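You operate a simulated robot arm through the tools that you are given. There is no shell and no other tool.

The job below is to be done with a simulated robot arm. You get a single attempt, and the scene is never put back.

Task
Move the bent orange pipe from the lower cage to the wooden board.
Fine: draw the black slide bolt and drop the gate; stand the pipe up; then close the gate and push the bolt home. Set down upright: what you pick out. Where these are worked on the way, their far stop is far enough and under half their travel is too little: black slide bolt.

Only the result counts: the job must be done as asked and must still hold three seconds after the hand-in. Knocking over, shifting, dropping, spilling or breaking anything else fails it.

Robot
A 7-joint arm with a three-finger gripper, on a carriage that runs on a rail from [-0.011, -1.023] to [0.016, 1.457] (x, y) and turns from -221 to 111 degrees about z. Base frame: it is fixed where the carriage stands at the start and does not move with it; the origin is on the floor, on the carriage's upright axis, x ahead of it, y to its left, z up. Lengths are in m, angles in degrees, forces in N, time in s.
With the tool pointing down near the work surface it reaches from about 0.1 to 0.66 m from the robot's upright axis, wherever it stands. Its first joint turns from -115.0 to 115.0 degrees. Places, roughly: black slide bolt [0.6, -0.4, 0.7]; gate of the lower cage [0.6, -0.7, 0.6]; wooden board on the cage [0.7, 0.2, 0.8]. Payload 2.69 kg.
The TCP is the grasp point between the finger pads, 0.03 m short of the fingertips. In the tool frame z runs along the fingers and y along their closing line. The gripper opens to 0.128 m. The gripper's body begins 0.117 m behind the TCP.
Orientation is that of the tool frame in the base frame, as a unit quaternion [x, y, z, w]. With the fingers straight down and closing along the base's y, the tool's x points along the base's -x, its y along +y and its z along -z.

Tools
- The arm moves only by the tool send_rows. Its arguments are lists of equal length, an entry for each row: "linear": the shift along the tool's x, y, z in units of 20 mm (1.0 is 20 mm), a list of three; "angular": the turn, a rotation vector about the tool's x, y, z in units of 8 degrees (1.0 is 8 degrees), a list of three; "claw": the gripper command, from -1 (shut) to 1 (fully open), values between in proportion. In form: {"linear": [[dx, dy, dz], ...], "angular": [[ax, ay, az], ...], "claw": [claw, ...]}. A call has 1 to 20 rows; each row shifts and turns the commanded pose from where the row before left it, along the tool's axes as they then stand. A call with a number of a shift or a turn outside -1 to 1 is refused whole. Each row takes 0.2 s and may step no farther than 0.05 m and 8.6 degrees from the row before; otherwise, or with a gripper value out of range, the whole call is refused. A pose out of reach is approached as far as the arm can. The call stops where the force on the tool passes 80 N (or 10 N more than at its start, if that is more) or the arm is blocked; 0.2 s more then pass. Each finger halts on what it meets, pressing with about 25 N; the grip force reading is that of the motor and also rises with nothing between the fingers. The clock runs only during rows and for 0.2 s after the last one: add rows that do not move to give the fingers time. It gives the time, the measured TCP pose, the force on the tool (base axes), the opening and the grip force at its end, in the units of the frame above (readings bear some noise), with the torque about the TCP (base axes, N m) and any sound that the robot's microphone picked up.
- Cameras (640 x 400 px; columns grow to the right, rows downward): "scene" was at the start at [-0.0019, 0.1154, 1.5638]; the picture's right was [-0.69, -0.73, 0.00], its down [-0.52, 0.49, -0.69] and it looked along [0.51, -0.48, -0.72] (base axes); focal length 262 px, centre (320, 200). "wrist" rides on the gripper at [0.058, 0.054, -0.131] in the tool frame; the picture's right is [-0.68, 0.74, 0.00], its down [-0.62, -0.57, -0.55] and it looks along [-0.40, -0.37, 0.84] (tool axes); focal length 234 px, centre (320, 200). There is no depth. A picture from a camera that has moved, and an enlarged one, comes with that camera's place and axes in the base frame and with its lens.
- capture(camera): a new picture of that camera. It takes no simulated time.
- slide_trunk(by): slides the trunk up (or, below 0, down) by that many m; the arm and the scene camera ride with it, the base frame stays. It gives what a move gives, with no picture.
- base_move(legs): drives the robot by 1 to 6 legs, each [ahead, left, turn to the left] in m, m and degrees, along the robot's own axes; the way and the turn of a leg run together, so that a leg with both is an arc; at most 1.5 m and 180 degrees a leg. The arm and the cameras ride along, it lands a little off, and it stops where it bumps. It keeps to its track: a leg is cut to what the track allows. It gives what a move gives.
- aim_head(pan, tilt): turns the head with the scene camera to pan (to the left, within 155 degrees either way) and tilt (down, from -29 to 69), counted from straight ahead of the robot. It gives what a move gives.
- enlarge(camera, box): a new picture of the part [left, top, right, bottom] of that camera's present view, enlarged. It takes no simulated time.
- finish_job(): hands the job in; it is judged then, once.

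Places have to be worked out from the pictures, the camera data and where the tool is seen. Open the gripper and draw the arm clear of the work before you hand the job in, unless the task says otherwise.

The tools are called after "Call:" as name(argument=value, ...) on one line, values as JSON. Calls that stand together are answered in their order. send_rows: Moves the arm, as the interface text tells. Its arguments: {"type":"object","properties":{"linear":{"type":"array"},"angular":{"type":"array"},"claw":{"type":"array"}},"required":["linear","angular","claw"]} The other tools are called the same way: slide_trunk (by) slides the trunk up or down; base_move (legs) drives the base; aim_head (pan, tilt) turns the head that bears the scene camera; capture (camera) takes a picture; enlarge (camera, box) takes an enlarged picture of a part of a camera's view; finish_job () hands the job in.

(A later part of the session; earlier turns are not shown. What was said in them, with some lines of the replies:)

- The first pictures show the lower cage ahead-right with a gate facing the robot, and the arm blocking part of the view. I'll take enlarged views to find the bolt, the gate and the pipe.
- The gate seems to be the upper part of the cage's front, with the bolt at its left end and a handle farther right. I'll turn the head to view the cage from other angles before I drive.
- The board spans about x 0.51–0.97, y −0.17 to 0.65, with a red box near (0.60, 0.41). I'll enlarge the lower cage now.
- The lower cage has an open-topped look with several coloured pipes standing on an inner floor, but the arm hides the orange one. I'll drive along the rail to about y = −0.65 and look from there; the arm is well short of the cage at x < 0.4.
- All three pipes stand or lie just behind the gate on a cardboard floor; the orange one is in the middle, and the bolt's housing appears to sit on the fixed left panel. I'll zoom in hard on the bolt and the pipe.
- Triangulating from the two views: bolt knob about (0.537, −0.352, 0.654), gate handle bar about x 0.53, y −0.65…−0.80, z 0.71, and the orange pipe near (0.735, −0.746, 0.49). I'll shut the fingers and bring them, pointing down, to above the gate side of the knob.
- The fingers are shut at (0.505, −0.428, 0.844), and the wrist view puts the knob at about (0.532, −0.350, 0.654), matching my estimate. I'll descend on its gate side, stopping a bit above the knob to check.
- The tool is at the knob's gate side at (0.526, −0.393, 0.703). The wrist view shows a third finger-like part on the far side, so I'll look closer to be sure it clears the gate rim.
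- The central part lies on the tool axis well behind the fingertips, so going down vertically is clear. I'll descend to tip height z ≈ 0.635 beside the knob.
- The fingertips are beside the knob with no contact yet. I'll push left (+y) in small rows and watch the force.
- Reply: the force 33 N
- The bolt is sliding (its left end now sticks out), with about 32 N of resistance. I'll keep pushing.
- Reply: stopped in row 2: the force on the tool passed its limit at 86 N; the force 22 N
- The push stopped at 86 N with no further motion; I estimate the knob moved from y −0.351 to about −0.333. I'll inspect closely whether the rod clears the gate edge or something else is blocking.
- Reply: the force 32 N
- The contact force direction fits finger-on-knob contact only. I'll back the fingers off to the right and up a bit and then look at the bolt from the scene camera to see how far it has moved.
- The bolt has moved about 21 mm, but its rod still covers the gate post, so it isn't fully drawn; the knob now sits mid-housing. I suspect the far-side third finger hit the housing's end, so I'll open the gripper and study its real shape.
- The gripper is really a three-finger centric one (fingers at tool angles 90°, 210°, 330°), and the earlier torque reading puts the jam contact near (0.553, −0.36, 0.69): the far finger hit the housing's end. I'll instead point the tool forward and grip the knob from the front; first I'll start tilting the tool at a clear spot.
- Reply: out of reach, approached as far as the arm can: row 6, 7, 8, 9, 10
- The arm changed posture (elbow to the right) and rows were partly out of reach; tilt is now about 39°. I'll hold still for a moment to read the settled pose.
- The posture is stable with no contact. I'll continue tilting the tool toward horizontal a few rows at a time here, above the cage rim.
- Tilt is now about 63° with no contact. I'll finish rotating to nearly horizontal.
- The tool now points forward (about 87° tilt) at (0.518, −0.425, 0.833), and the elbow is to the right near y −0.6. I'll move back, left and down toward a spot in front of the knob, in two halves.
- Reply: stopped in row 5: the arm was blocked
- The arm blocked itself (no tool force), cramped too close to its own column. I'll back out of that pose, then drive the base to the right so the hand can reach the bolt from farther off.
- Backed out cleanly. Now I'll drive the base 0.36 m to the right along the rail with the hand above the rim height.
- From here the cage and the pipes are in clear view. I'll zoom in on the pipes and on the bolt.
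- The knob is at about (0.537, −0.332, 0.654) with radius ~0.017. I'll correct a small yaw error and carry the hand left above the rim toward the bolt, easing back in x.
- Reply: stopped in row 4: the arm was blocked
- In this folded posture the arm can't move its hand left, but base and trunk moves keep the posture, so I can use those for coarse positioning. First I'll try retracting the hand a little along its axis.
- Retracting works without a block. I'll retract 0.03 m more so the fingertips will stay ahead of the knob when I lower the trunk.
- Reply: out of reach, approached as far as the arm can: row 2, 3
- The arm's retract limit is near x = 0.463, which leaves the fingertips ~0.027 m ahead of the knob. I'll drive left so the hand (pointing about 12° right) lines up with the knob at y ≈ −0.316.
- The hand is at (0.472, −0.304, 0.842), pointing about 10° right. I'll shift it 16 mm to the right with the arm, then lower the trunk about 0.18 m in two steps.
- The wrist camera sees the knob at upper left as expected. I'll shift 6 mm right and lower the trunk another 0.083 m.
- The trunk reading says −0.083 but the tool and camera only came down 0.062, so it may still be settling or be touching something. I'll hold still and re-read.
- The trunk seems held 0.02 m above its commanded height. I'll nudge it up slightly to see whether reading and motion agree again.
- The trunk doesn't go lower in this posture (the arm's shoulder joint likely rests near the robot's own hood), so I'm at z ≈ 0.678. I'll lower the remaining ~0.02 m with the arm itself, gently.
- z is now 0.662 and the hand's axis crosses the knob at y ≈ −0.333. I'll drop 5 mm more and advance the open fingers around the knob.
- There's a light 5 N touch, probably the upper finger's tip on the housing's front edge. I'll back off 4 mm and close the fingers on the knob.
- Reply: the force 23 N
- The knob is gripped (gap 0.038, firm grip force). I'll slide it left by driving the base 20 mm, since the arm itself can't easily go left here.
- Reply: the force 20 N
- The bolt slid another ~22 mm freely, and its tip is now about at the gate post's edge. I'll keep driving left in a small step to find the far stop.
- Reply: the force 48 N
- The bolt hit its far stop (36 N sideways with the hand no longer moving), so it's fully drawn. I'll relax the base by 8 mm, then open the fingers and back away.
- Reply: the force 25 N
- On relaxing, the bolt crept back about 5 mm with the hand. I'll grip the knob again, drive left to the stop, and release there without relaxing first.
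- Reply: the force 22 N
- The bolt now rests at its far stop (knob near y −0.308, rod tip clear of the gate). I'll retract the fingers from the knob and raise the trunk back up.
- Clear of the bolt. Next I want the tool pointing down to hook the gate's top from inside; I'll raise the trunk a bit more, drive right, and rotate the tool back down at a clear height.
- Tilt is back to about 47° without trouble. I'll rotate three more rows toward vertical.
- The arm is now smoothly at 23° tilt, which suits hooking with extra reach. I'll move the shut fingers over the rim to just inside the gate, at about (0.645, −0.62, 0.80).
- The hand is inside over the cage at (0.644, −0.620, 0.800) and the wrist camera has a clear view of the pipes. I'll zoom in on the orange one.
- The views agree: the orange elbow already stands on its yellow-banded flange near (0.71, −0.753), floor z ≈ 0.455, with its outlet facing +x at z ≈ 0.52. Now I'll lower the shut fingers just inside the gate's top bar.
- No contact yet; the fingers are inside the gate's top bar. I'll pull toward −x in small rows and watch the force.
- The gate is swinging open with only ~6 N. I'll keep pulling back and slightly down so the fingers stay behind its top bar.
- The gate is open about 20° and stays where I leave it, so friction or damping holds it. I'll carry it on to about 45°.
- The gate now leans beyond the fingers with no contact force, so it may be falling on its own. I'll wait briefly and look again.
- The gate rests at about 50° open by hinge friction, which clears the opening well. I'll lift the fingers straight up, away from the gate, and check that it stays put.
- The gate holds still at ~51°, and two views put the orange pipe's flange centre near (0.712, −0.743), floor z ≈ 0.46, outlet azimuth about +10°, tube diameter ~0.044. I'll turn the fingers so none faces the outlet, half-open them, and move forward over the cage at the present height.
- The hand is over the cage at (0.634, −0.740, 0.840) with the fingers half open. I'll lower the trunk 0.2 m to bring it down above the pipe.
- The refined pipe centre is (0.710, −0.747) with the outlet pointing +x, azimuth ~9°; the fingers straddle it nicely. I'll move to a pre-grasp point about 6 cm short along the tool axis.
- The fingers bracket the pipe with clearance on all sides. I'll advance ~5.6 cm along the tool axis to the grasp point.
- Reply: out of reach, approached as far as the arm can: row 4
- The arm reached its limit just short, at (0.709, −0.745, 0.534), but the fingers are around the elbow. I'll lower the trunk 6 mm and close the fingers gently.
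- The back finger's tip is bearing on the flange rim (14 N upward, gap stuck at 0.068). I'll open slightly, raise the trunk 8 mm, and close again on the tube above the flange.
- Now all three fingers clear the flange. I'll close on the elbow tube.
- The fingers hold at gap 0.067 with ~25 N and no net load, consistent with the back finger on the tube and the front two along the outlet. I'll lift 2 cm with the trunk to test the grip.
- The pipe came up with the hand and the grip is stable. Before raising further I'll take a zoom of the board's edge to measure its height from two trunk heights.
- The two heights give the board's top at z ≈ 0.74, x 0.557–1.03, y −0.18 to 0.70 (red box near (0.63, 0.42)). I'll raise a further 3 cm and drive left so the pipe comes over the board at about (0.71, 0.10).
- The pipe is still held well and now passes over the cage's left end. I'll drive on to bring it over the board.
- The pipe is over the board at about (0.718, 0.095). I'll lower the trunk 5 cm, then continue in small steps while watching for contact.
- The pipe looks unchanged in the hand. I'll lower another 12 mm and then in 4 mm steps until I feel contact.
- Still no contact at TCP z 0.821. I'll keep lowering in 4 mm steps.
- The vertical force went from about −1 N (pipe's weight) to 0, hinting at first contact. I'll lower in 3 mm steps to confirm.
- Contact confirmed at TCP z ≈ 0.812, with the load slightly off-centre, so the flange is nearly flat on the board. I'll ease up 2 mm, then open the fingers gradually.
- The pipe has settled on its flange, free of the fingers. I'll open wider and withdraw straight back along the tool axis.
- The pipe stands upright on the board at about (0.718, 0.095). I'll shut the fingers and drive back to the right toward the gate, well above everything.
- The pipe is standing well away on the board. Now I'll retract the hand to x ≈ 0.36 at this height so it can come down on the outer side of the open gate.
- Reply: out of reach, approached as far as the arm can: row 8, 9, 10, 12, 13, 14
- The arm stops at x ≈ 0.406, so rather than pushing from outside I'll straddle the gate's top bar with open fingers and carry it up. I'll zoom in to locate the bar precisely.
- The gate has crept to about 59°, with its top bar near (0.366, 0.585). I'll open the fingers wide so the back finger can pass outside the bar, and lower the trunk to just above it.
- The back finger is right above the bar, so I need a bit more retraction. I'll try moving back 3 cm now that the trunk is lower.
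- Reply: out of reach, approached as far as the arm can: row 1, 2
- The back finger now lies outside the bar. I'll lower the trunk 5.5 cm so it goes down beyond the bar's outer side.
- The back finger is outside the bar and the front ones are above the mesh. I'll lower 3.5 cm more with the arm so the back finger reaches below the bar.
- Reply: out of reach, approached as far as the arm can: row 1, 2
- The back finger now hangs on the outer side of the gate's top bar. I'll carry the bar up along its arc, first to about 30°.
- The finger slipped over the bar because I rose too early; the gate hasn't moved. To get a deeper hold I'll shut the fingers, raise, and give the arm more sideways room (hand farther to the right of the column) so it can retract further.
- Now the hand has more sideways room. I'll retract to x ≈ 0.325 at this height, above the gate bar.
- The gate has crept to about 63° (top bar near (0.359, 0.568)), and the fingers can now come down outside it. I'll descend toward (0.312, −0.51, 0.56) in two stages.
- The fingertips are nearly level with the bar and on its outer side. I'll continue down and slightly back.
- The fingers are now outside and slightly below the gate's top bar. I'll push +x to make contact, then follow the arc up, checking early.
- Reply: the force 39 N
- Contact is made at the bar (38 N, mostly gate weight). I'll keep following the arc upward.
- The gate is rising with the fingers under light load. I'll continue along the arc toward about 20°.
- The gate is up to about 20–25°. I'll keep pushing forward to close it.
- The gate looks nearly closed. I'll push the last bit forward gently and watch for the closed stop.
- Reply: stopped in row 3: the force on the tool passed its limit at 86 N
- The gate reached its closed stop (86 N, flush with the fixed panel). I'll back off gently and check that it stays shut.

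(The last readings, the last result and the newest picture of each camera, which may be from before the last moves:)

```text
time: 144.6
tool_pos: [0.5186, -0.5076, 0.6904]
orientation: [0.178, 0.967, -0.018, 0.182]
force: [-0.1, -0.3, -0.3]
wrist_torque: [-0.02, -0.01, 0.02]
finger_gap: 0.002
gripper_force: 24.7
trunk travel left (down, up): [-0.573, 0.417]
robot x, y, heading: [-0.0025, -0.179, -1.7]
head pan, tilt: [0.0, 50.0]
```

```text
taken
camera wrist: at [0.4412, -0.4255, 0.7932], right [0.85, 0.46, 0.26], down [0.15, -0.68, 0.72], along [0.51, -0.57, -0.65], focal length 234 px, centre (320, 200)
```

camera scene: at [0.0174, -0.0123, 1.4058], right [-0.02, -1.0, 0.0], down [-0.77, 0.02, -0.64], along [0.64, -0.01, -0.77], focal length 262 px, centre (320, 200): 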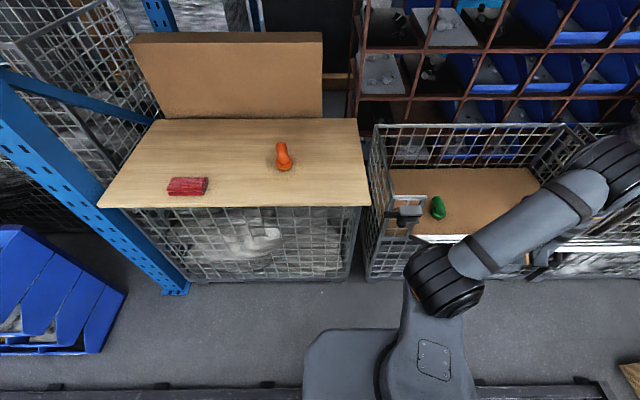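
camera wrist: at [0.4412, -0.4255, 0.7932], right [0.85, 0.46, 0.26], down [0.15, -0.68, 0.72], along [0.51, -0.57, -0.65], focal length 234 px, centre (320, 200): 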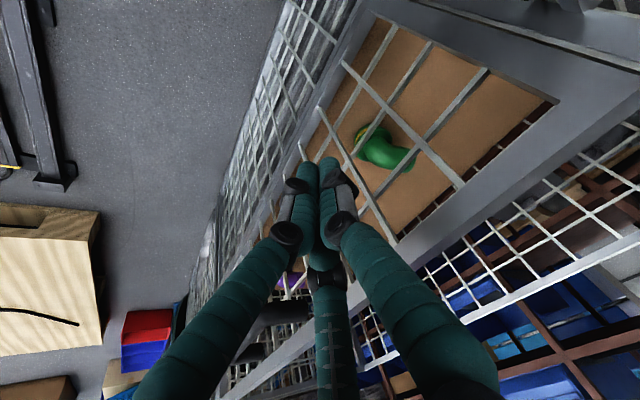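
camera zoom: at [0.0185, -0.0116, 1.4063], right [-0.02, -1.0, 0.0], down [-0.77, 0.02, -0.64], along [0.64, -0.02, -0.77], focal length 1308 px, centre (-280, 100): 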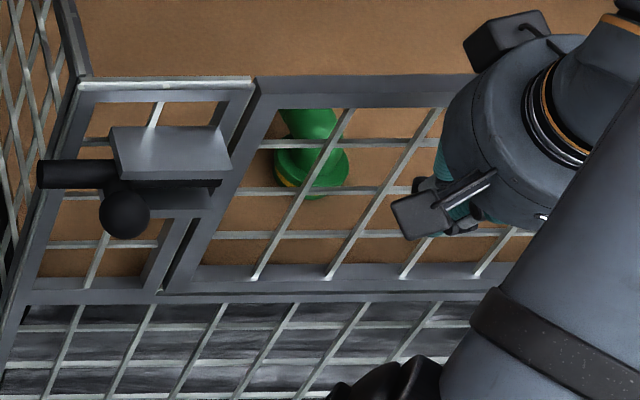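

The gate stays shut after release. Now for the bolt: knob at about (0.537, −0.310, 0.654). I'll rise clear, drive left so the shut fingers come to the knob's left side, and check the alignment.

Call:
slide_trunk(by=0.11)

Call:
base_move(legs=[[0, 0.25, 0]])

Call:
capture(camera="wrist")

Call:
enlarge(camera="scene", box=[400, 160, 560, 280])

```text
time: 146.0
tool_pos: [0.5172, -0.5079, 0.7995]
orientation: [0.177, 0.967, -0.019, 0.182]
force: [0.5, -0.3, -0.3]
wrist_torque: [-0.02, 0.0, 0.02]
finger_gap: 0.0022
gripper_force: 25.5
trunk travel left (down, up): [-0.683, 0.307]
robot x, y, heading: [0.0009, -0.1834, -1.4]
head pan, tilt: [0.0, 50.0]
```

```text
time: 147.8
tool_pos: [0.5209, -0.2605, 0.8003]
orientation: [0.174, 0.968, -0.019, 0.182]
force: [-0.7, 0.1, 0.0]
wrist_torque: [-0.02, 0.02, -0.02]
finger_gap: 0.002
gripper_force: 25.4
trunk travel left (down, up): [-0.683, 0.307]
robot x, y, heading: [0.0012, 0.0598, -1.1]
head pan, tilt: [0.0, 50.0]
```

```text
taken
camera wrist: at [0.4451, -0.1774, 0.9034], right [0.84, 0.47, 0.26], down [0.15, -0.68, 0.72], along [0.51, -0.56, -0.65], focal length 234 px, centre (320, 200)
```

wrist: 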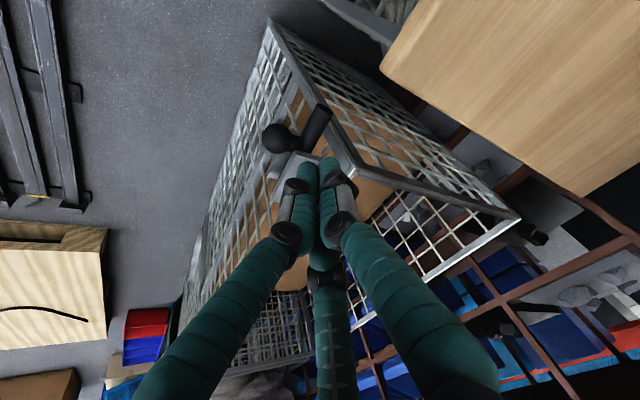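

```text
3.33 times, centred on (480, 220) of scene
camera zoom: at [0.0202, 0.2348, 1.5162], right [-0.02, -1.0, 0.0], down [-0.77, 0.01, -0.64], along [0.64, -0.01, -0.77], focal length 872 px, centre (-213, 133)
```

zoom: 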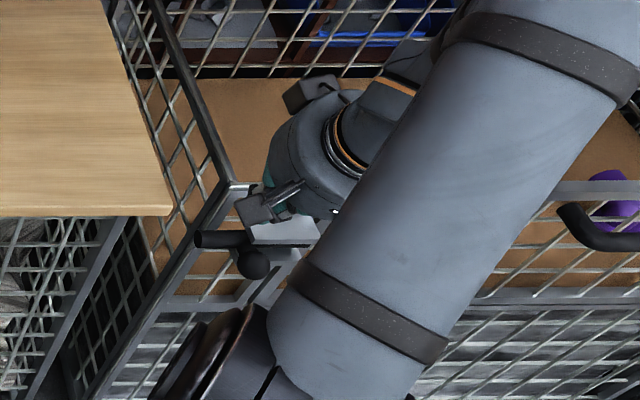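

The knob is confirmed at about (0.537, −0.307, 0.654) and the fingers are to its left. I'll shift 1 cm further left, then lower the trunk 0.13 m to bring the tips beside it.

Call:
send_rows(linear=[[-0.1, 0.45, 0], [0, 0, 0]], angular=[[0, 0, 0], [0, 0, 0]], claw=[-1, -1])

Call:
slide_trunk(by=-0.08)

Call:
capture(camera="wrist")

Call:
enlarge(camera="scene", box=[400, 160, 560, 280])

```text
time: 148.4
tool_pos: [0.5274, -0.2535, 0.8005]
orientation: [0.176, 0.968, -0.018, 0.181]
force: [-0.9, -0.1, 0.1]
wrist_torque: [-0.01, 0.01, -0.02]
finger_gap: 0.0022
gripper_force: 24.9
trunk travel left (down, up): [-0.683, 0.307]
robot x, y, heading: [0.0032, 0.0649, -1.1]
head pan, tilt: [0.0, 50.0]
```

```text
time: 149.6
tool_pos: [0.5261, -0.2525, 0.7215]
orientation: [0.175, 0.968, -0.019, 0.181]
force: [0.5, 0.5, -0.1]
wrist_torque: [0.0, 0.0, -0.03]
finger_gap: 0.0023
gripper_force: 24.8
trunk travel left (down, up): [-0.603, 0.387]
robot x, y, heading: [-0.0004, 0.0641, -1.2]
head pan, tilt: [0.0, 50.0]
```

```text
taken
camera wrist: at [0.4499, -0.1698, 0.8248], right [0.84, 0.47, 0.26], down [0.15, -0.68, 0.72], along [0.51, -0.56, -0.65], focal length 234 px, centre (320, 200)
```

wrist: 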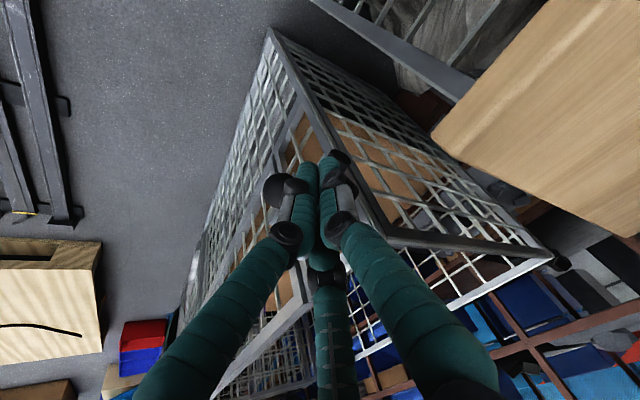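

```text
3.33 times, centred on (480, 220) of scene
camera zoom: at [0.0201, 0.234, 1.4363], right [-0.02, -1.0, 0.0], down [-0.77, 0.01, -0.64], along [0.64, -0.01, -0.77], focal length 872 px, centre (-213, 133)
```

zoom: 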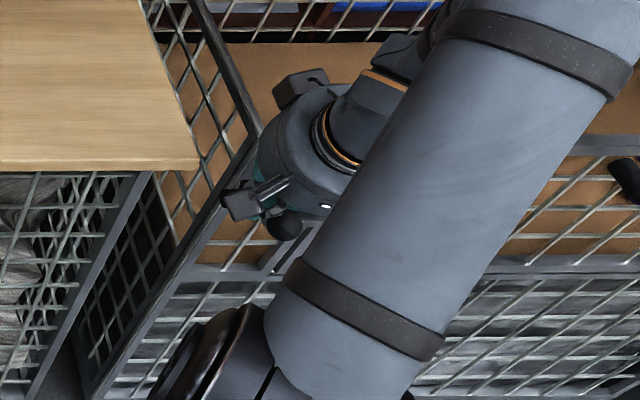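

I'll ease back 8 mm and lower the tips with the arm to z ≈ 0.64, just left of the knob.

Call:
send_rows(linear=[[0.433, -0.07, 0.78], [0.433, -0.07, 0.78], [0.433, -0.07, 0.78], [0, 0, 0]], angular=[[0, 0, 0], [0, 0, 0], [0, 0, 0], [0, 0, 0]], claw=[-1, -1, -1, -1])

Call:
capture(camera="wrist")

Call:
enlarge(camera="scene", box=[420, 180, 520, 260])

```text
time: 150.6
tool_pos: [0.5196, -0.2504, 0.6671]
orientation: [0.175, 0.967, -0.018, 0.182]
force: [-0.3, 0.4, -0.6]
wrist_torque: [-0.02, 0.03, 0.02]
finger_gap: 0.0022
gripper_force: 25.2
trunk travel left (down, up): [-0.603, 0.387]
robot x, y, heading: [-0.0024, 0.0624, -1.2]
head pan, tilt: [0.0, 50.0]
```

```text
taken
camera wrist: at [0.4428, -0.1683, 0.7698], right [0.84, 0.47, 0.26], down [0.15, -0.68, 0.72], along [0.51, -0.56, -0.65], focal length 234 px, centre (320, 200)
```

wrist: 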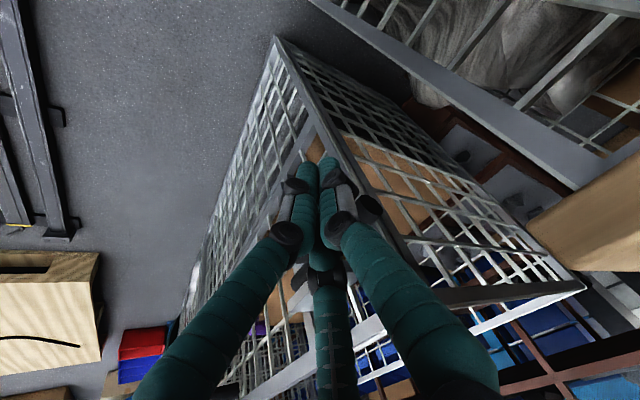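

```text
5.00 times, centred on (470, 220) of scene
camera zoom: at [0.0203, 0.2339, 1.4363], right [-0.02, -1.0, 0.0], down [-0.77, 0.01, -0.64], along [0.64, -0.01, -0.77], focal length 1308 px, centre (-430, 100)
```

zoom: 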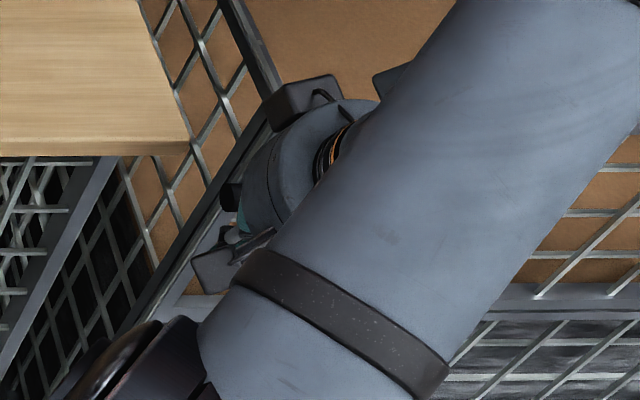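

The fingers are left of the knob with no contact. I'll push right (−y) in 1 cm rows and watch the force.

Call:
send_rows(linear=[[-0.165, -0.47, 0.05], [-0.165, -0.47, 0.05], [-0.165, -0.47, 0.05], [-0.165, -0.47, 0.05], [0, 0, 0]], angular=[[0, 0, 0], [0, 0, 0], [0, 0, 0], [0, 0, 0], [0, 0, 0]], claw=[-1, -1, -1, -1, -1])

Call:
capture(camera="wrist")

Call:
enlarge(camera="scene", box=[420, 180, 520, 260])

```text
time: 151.8
tool_pos: [0.5204, -0.2933, 0.6687]
orientation: [0.175, 0.968, -0.019, 0.182]
force: [0.4, -0.4, 0.6]
wrist_torque: [-0.02, 0.02, -0.01]
finger_gap: 0.0019
gripper_force: 24.4
trunk travel left (down, up): [-0.603, 0.387]
robot x, y, heading: [-0.0029, 0.0661, -1.1]
head pan, tilt: [0.0, 50.0]
```

```text
taken
camera wrist: at [0.4433, -0.2101, 0.7709], right [0.84, 0.47, 0.26], down [0.15, -0.68, 0.72], along [0.51, -0.56, -0.65], focal length 234 px, centre (320, 200)
```

wrist: 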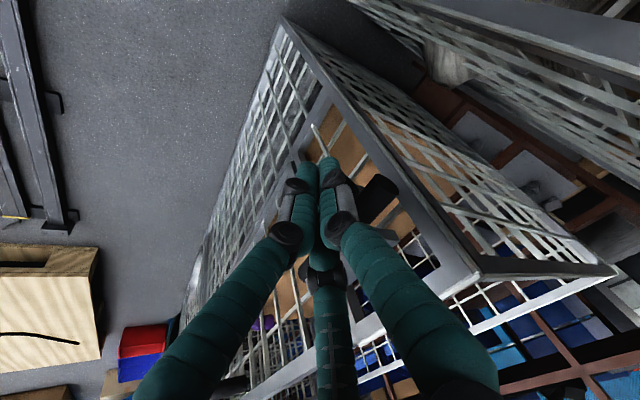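

```text
5.00 times, centred on (470, 220) of scene
camera zoom: at [0.0202, 0.234, 1.4363], right [-0.02, -1.0, 0.0], down [-0.77, 0.01, -0.64], along [0.64, -0.01, -0.77], focal length 1308 px, centre (-430, 100)
```

zoom: 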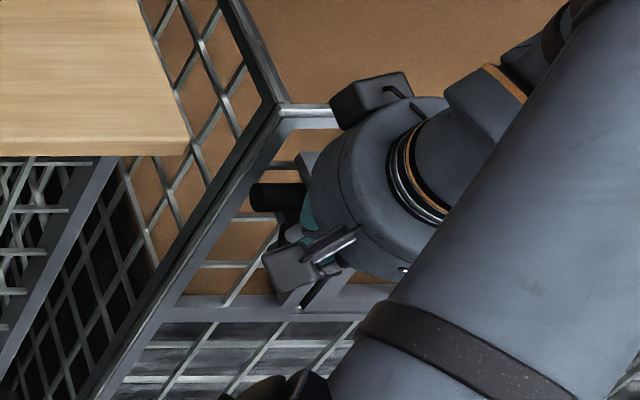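

The bolt is sliding right (rod's left end moved from −0.255 to −0.278). I'll keep pushing to its home stop.

Call:
send_rows(linear=[[-0.165, -0.47, 0.05], [-0.165, -0.47, 0.05], [0, 0, 0]], angular=[[0, 0, 0], [0, 0, 0], [0, 0, 0]], claw=[-1, -1, -1])

Call:
enlarge(camera="scene", box=[420, 180, 520, 260])

```text
time: 152.6
tool_pos: [0.5188, -0.3136, 0.6679]
orientation: [0.175, 0.968, -0.019, 0.18]
force: [0.2, -0.1, 0.5]
wrist_torque: [0.0, -0.03, -0.02]
finger_gap: 0.0019
gripper_force: 25.4
trunk travel left (down, up): [-0.603, 0.387]
robot x, y, heading: [0.0022, 0.0657, -1.1]
head pan, tilt: [0.0, 50.0]
```

```text
5.00 times, centred on (470, 220) of scene
camera zoom: at [0.0203, 0.234, 1.4362], right [-0.02, -1.0, 0.0], down [-0.77, 0.01, -0.64], along [0.64, -0.01, -0.77], focal length 1308 px, centre (-430, 100)
```

zoom: 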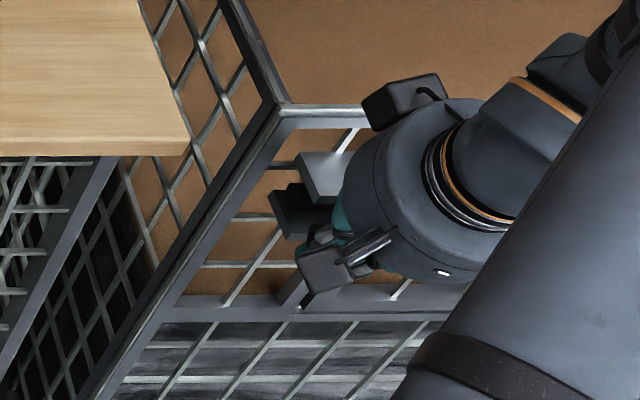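

The rod's left end is at about −0.301, close to its original −0.2995. I'll push a bit more to feel the home stop.

Call:
send_rows(linear=[[-0.083, -0.235, 0.025], [-0.083, -0.235, 0.025], [0, 0, 0]], angular=[[0, 0, 0], [0, 0, 0], [0, 0, 0]], claw=[-1, -1, -1])

Call:
enlarge(camera="scene", box=[420, 180, 520, 260])

```text
time: 153.3
tool_pos: [0.5183, -0.3192, 0.6685]
orientation: [0.172, 0.968, -0.016, 0.179]
force: [-4.8, 15.9, -3.5]
wrist_torque: [0.11, 0.03, 0.08]
finger_gap: 0.002
gripper_force: 24.9
trunk travel left (down, up): [-0.603, 0.387]
robot x, y, heading: [0.0051, 0.0622, -0.7]
head pan, tilt: [0.0, 50.0]
```

```text
5.00 times, centred on (470, 220) of scene
camera zoom: at [0.0201, 0.2357, 1.436], right [-0.02, -1.0, 0.0], down [-0.77, 0.01, -0.64], along [0.64, -0.01, -0.77], focal length 1308 px, centre (-430, 100)
```

zoom: 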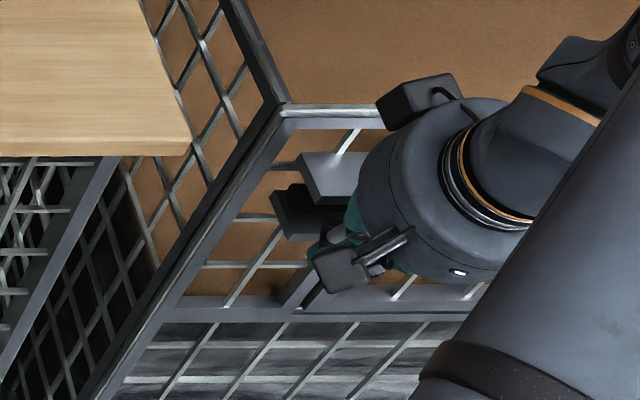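

15.9 N of resistance at the knob: the bolt is against its home stop. I'll back the fingers off to the left and up, then move away and verify.

Call:
send_rows(linear=[[0.165, 0.47, -0.05], [0.165, 0.47, -0.05], [0.2, 0.3, -0.8], [0.2, 0.2, -0.9], [0.3, 0.1, -0.9], [0.3, 0, -0.9], [0.3, 0, -0.9], [0.3, 0, -0.9], [0, 0, 0]], angular=[[0, 0, 0], [0, 0, 0], [0, 0, 0], [0, 0, 0], [0, 0, 0], [0, 0, 0], [0, 0, 0], [0, 0, 0], [0, 0, 0]], claw=[-1, -1, -1, -1, -1, -1, -1, -1, -1])

Call:
slide_trunk(by=0.1)

Call:
capture(camera="scene")

Call:
capture(camera="wrist")

```text
time: 155.3
tool_pos: [0.4558, -0.2688, 0.7565]
orientation: [0.174, 0.968, -0.018, 0.181]
force: [-0.7, -0.2, -1.3]
wrist_torque: [0.0, -0.01, 0.02]
finger_gap: 0.002
gripper_force: 24.5
trunk travel left (down, up): [-0.603, 0.387]
robot x, y, heading: [0.0002, 0.065, -1.1]
head pan, tilt: [0.0, 50.0]
```

```text
time: 156.7
tool_pos: [0.456, -0.2682, 0.8563]
orientation: [0.174, 0.968, -0.017, 0.181]
force: [-0.4, -1.1, 0.4]
wrist_torque: [0.0, 0.0, -0.02]
finger_gap: 0.0025
gripper_force: 25.1
trunk travel left (down, up): [-0.703, 0.287]
robot x, y, heading: [0.0024, 0.0637, -1.2]
head pan, tilt: [0.0, 50.0]
```

```text
taken
camera scene: at [0.0204, 0.2339, 1.5362], right [-0.02, -1.0, 0.0], down [-0.77, 0.01, -0.64], along [0.64, -0.01, -0.77], focal length 262 px, centre (320, 200)
```

scene: 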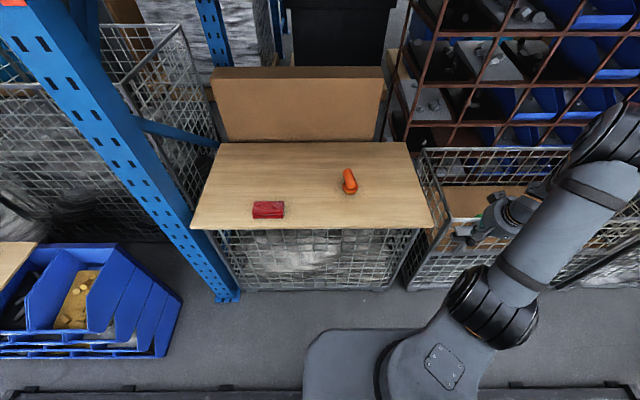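

```text
taken
camera wrist: at [0.3797, -0.1857, 0.9593], right [0.84, 0.47, 0.26], down [0.15, -0.68, 0.72], along [0.51, -0.56, -0.65], focal length 234 px, centre (320, 200)
```

wrist: 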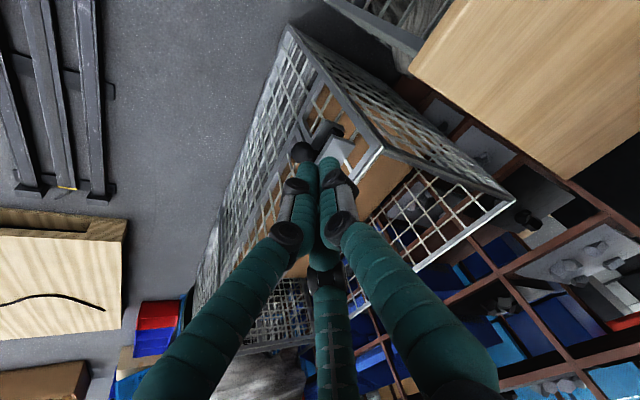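

The hand is clear. I'll zoom in on the bolt from the wrist camera to verify where it is.

Call:
enlarge(camera="wrist", box=[270, 90, 390, 190])

Call:
enlarge(camera="scene", box=[410, 180, 510, 270])

```text
4.00 times, centred on (330, 140) of wrist
camera zoom: at [0.3797, -0.1857, 0.9593], right [0.84, 0.47, 0.26], down [0.15, -0.68, 0.72], along [0.51, -0.56, -0.65], focal length 937 px, centre (280, 440)
```

zoom: 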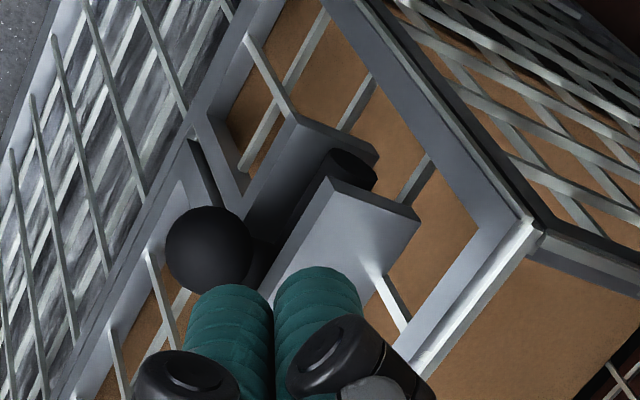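

```text
4.44 times, centred on (460, 225) of scene
camera zoom: at [0.0204, 0.2339, 1.5362], right [-0.02, -1.0, 0.0], down [-0.77, 0.01, -0.64], along [0.64, -0.01, -0.77], focal length 1163 px, centre (-302, 89)
```

zoom: 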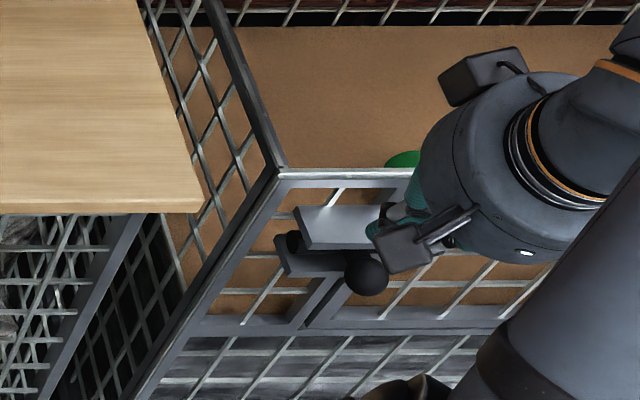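

The rod's left end is flush with the housing again, as at the start. I'll open the gripper, drive back near the starting view, and check the bolt, gate and pipes from there.

Call:
base_move(legs=[[0, -0.35, 0]])

Call:
aim_head(pan=0, tilt=45)

Call:
capture(camera="scene")

Call:
enlarge(camera="scene", box=[345, 230, 425, 290])

```text
time: 159.0
tool_pos: [0.4531, -0.6218, 0.8571]
orientation: [0.173, 0.968, -0.017, 0.182]
force: [1.1, -0.2, 0.4]
wrist_torque: [-0.01, -0.01, 0.07]
finger_gap: 0.0024
gripper_force: 24.7
trunk travel left (down, up): [-0.703, 0.287]
robot x, y, heading: [-0.0022, -0.2904, -1.0]
head pan, tilt: [0.0, 50.0]
```

```text
time: 159.6
tool_pos: [0.4514, -0.6211, 0.8568]
orientation: [0.174, 0.968, -0.019, 0.181]
force: [-1.0, -0.4, 0.4]
wrist_torque: [0.0, 0.01, 0.0]
finger_gap: 0.0019
gripper_force: 25.3
trunk travel left (down, up): [-0.703, 0.287]
robot x, y, heading: [-0.003, -0.291, -0.8]
head pan, tilt: [0.0, 45.0]
```

```text
taken
camera scene: at [0.0207, -0.1193, 1.5431], right [-0.02, -1.0, 0.0], down [-0.71, 0.01, -0.71], along [0.71, -0.01, -0.71], focal length 262 px, centre (320, 200)
```

scene: 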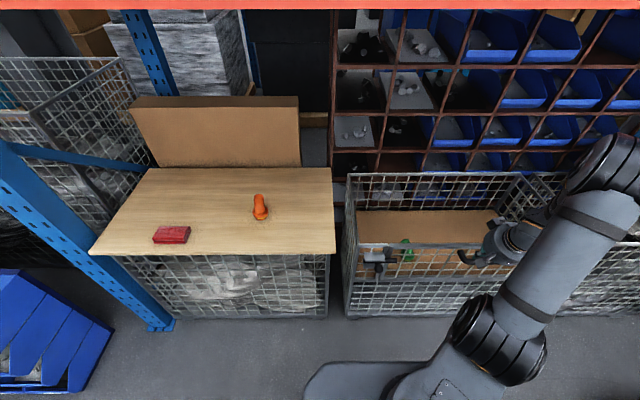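

```text
6.67 times, centred on (385, 260) of scene
camera zoom: at [0.0207, -0.1193, 1.5431], right [-0.02, -1.0, 0.0], down [-0.71, 0.01, -0.71], along [0.71, -0.01, -0.71], focal length 1745 px, centre (-113, -200)
```

zoom: 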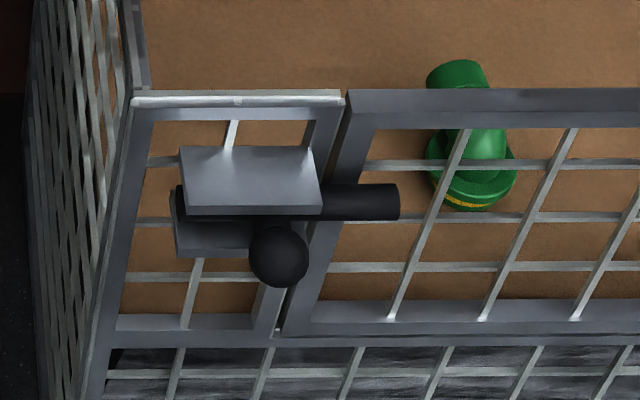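

The bolt matches its starting position (rod across the gate post by the same proportion) and the gate is flush. I'll check the pipe on the board and the other pipes up close.

Call:
enlarge(camera="scene", box=[220, 170, 300, 240])

Call:
enlarge(camera="scene", box=[340, 180, 560, 330])

```text
5.71 times, centred on (260, 205) of scene
camera zoom: at [0.0207, -0.1193, 1.5431], right [-0.02, -1.0, 0.0], down [-0.71, 0.01, -0.71], along [0.71, -0.01, -0.71], focal length 1495 px, centre (663, 171)
```

zoom: 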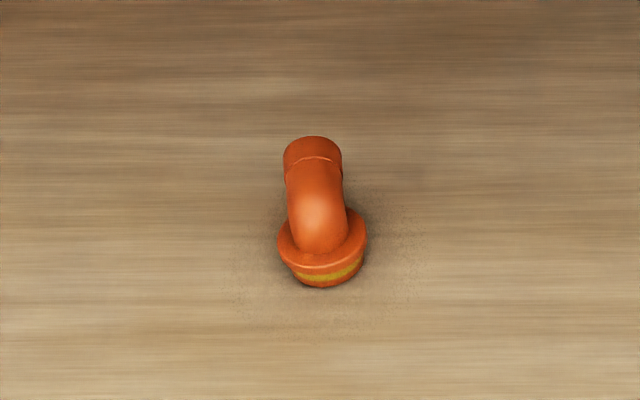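

```text
2.67 times, centred on (450, 255) of scene
camera zoom: at [0.0207, -0.1193, 1.5431], right [-0.02, -1.0, 0.0], down [-0.71, 0.01, -0.71], along [0.71, -0.01, -0.71], focal length 698 px, centre (-27, 53)
```

zoom: 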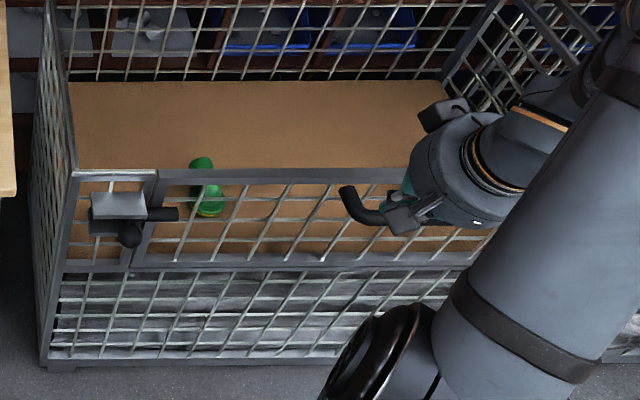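

The pipe stands on its flange on the board, and the cage contents look untouched. I'll open the gripper and draw the arm back and up, clear of the work.

Call:
send_rows(linear=[[0.84, -0.33, -0.5], [0.84, -0.33, -0.5], [0.84, -0.33, -0.5], [0.84, -0.33, -0.5], [0.84, -0.33, -0.5], [0.84, -0.33, -0.5], [0.84, -0.33, -0.5], [0, 0, 0], [0, 0, 0], [0, 0, 0]], angular=[[0, 0, 0], [0, 0, 0], [0, 0, 0], [0, 0, 0], [0, 0, 0], [0, 0, 0], [0, 0, 0], [0, 0, 0], [0, 0, 0], [0, 0, 0]], claw=[-1, -1, -1, -0.5, 0, 0.5, 1, 1, 1, 1])

Call:
slide_trunk(by=0.08)

Call:
capture(camera="scene")

Call:
enlarge(camera="scene", box=[340, 180, 560, 330])

```text
time: 161.8
tool_pos: [0.3085, -0.6202, 0.8769]
orientation: [0.174, 0.968, -0.018, 0.181]
force: [-0.4, 0.0, -0.3]
wrist_torque: [0.0, -0.03, 0.0]
finger_gap: 0.1111
gripper_force: 0.2
trunk travel left (down, up): [-0.703, 0.287]
robot x, y, heading: [-0.0037, -0.2889, -1.0]
head pan, tilt: [0.0, 45.0]
```

```text
time: 163.0
tool_pos: [0.3094, -0.6197, 0.9575]
orientation: [0.174, 0.968, -0.018, 0.181]
force: [0.1, -0.2, -0.4]
wrist_torque: [0.01, -0.02, 0.02]
finger_gap: 0.1281
gripper_force: 0.0
trunk travel left (down, up): [-0.783, 0.207]
robot x, y, heading: [-0.0073, -0.2901, -0.9]
head pan, tilt: [0.0, 45.0]
```

```text
taken
camera scene: at [0.0208, -0.1195, 1.6232], right [-0.02, -1.0, 0.0], down [-0.71, 0.01, -0.71], along [0.71, -0.01, -0.71], focal length 262 px, centre (320, 200)
```

scene: 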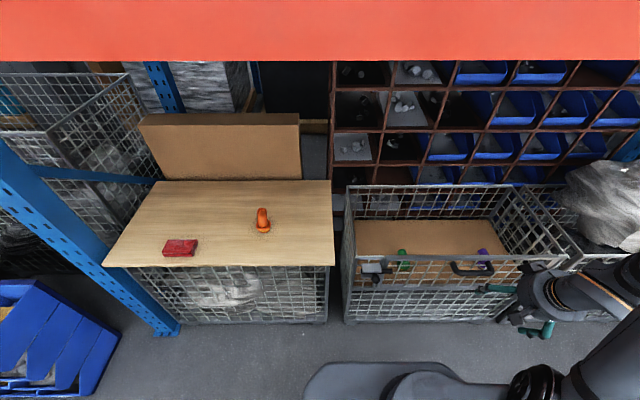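

```text
2.67 times, centred on (450, 255) of scene
camera zoom: at [0.0208, -0.1195, 1.6232], right [-0.02, -1.0, 0.0], down [-0.71, 0.01, -0.71], along [0.71, -0.01, -0.71], focal length 698 px, centre (-27, 53)
```

zoom: 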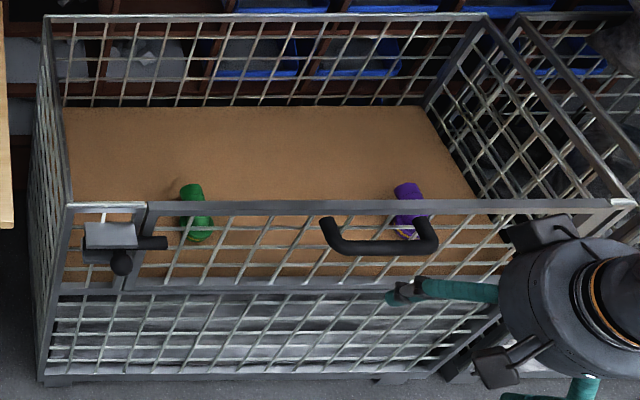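

All is as asked: the orange pipe stands upright on the board, the gate is flush and bolted, the green and purple pipes and the red box are undisturbed, and the opened gripper is clear. I'm handing the job in.

Call:
finish_job()

```text
The job is handed in.
```

The orange pipe now stands upright on the wooden board, at about (0.72, 0.10). The gate of the lower cage is closed again and the black bolt is pushed home.

- **Bolt:** It was first drawn to its far stop. It was later pushed back until it met its home stop. The final picture shows the rod lying across the gate post just as it did at the start.
- **Gate:** It was opened only part of the way, to about 50°, and crept to about 63° on its own. That gave enough room to take the pipe out. It closed against its stop and stayed shut after I let go.
- **Pipe:** It was carried and set down on its yellow-banded flange, the same way up as it stood in the cage.
- **Other things:** The green and purple pipes and the red box look undisturbed in the last pictures. Early on, a finger jammed against the bolt's housing while pushing the knob. The push stopped at 86 N, and the later pictures show no damage.

The gripper is open and the arm is drawn back, clear of the work. The job is handed in.
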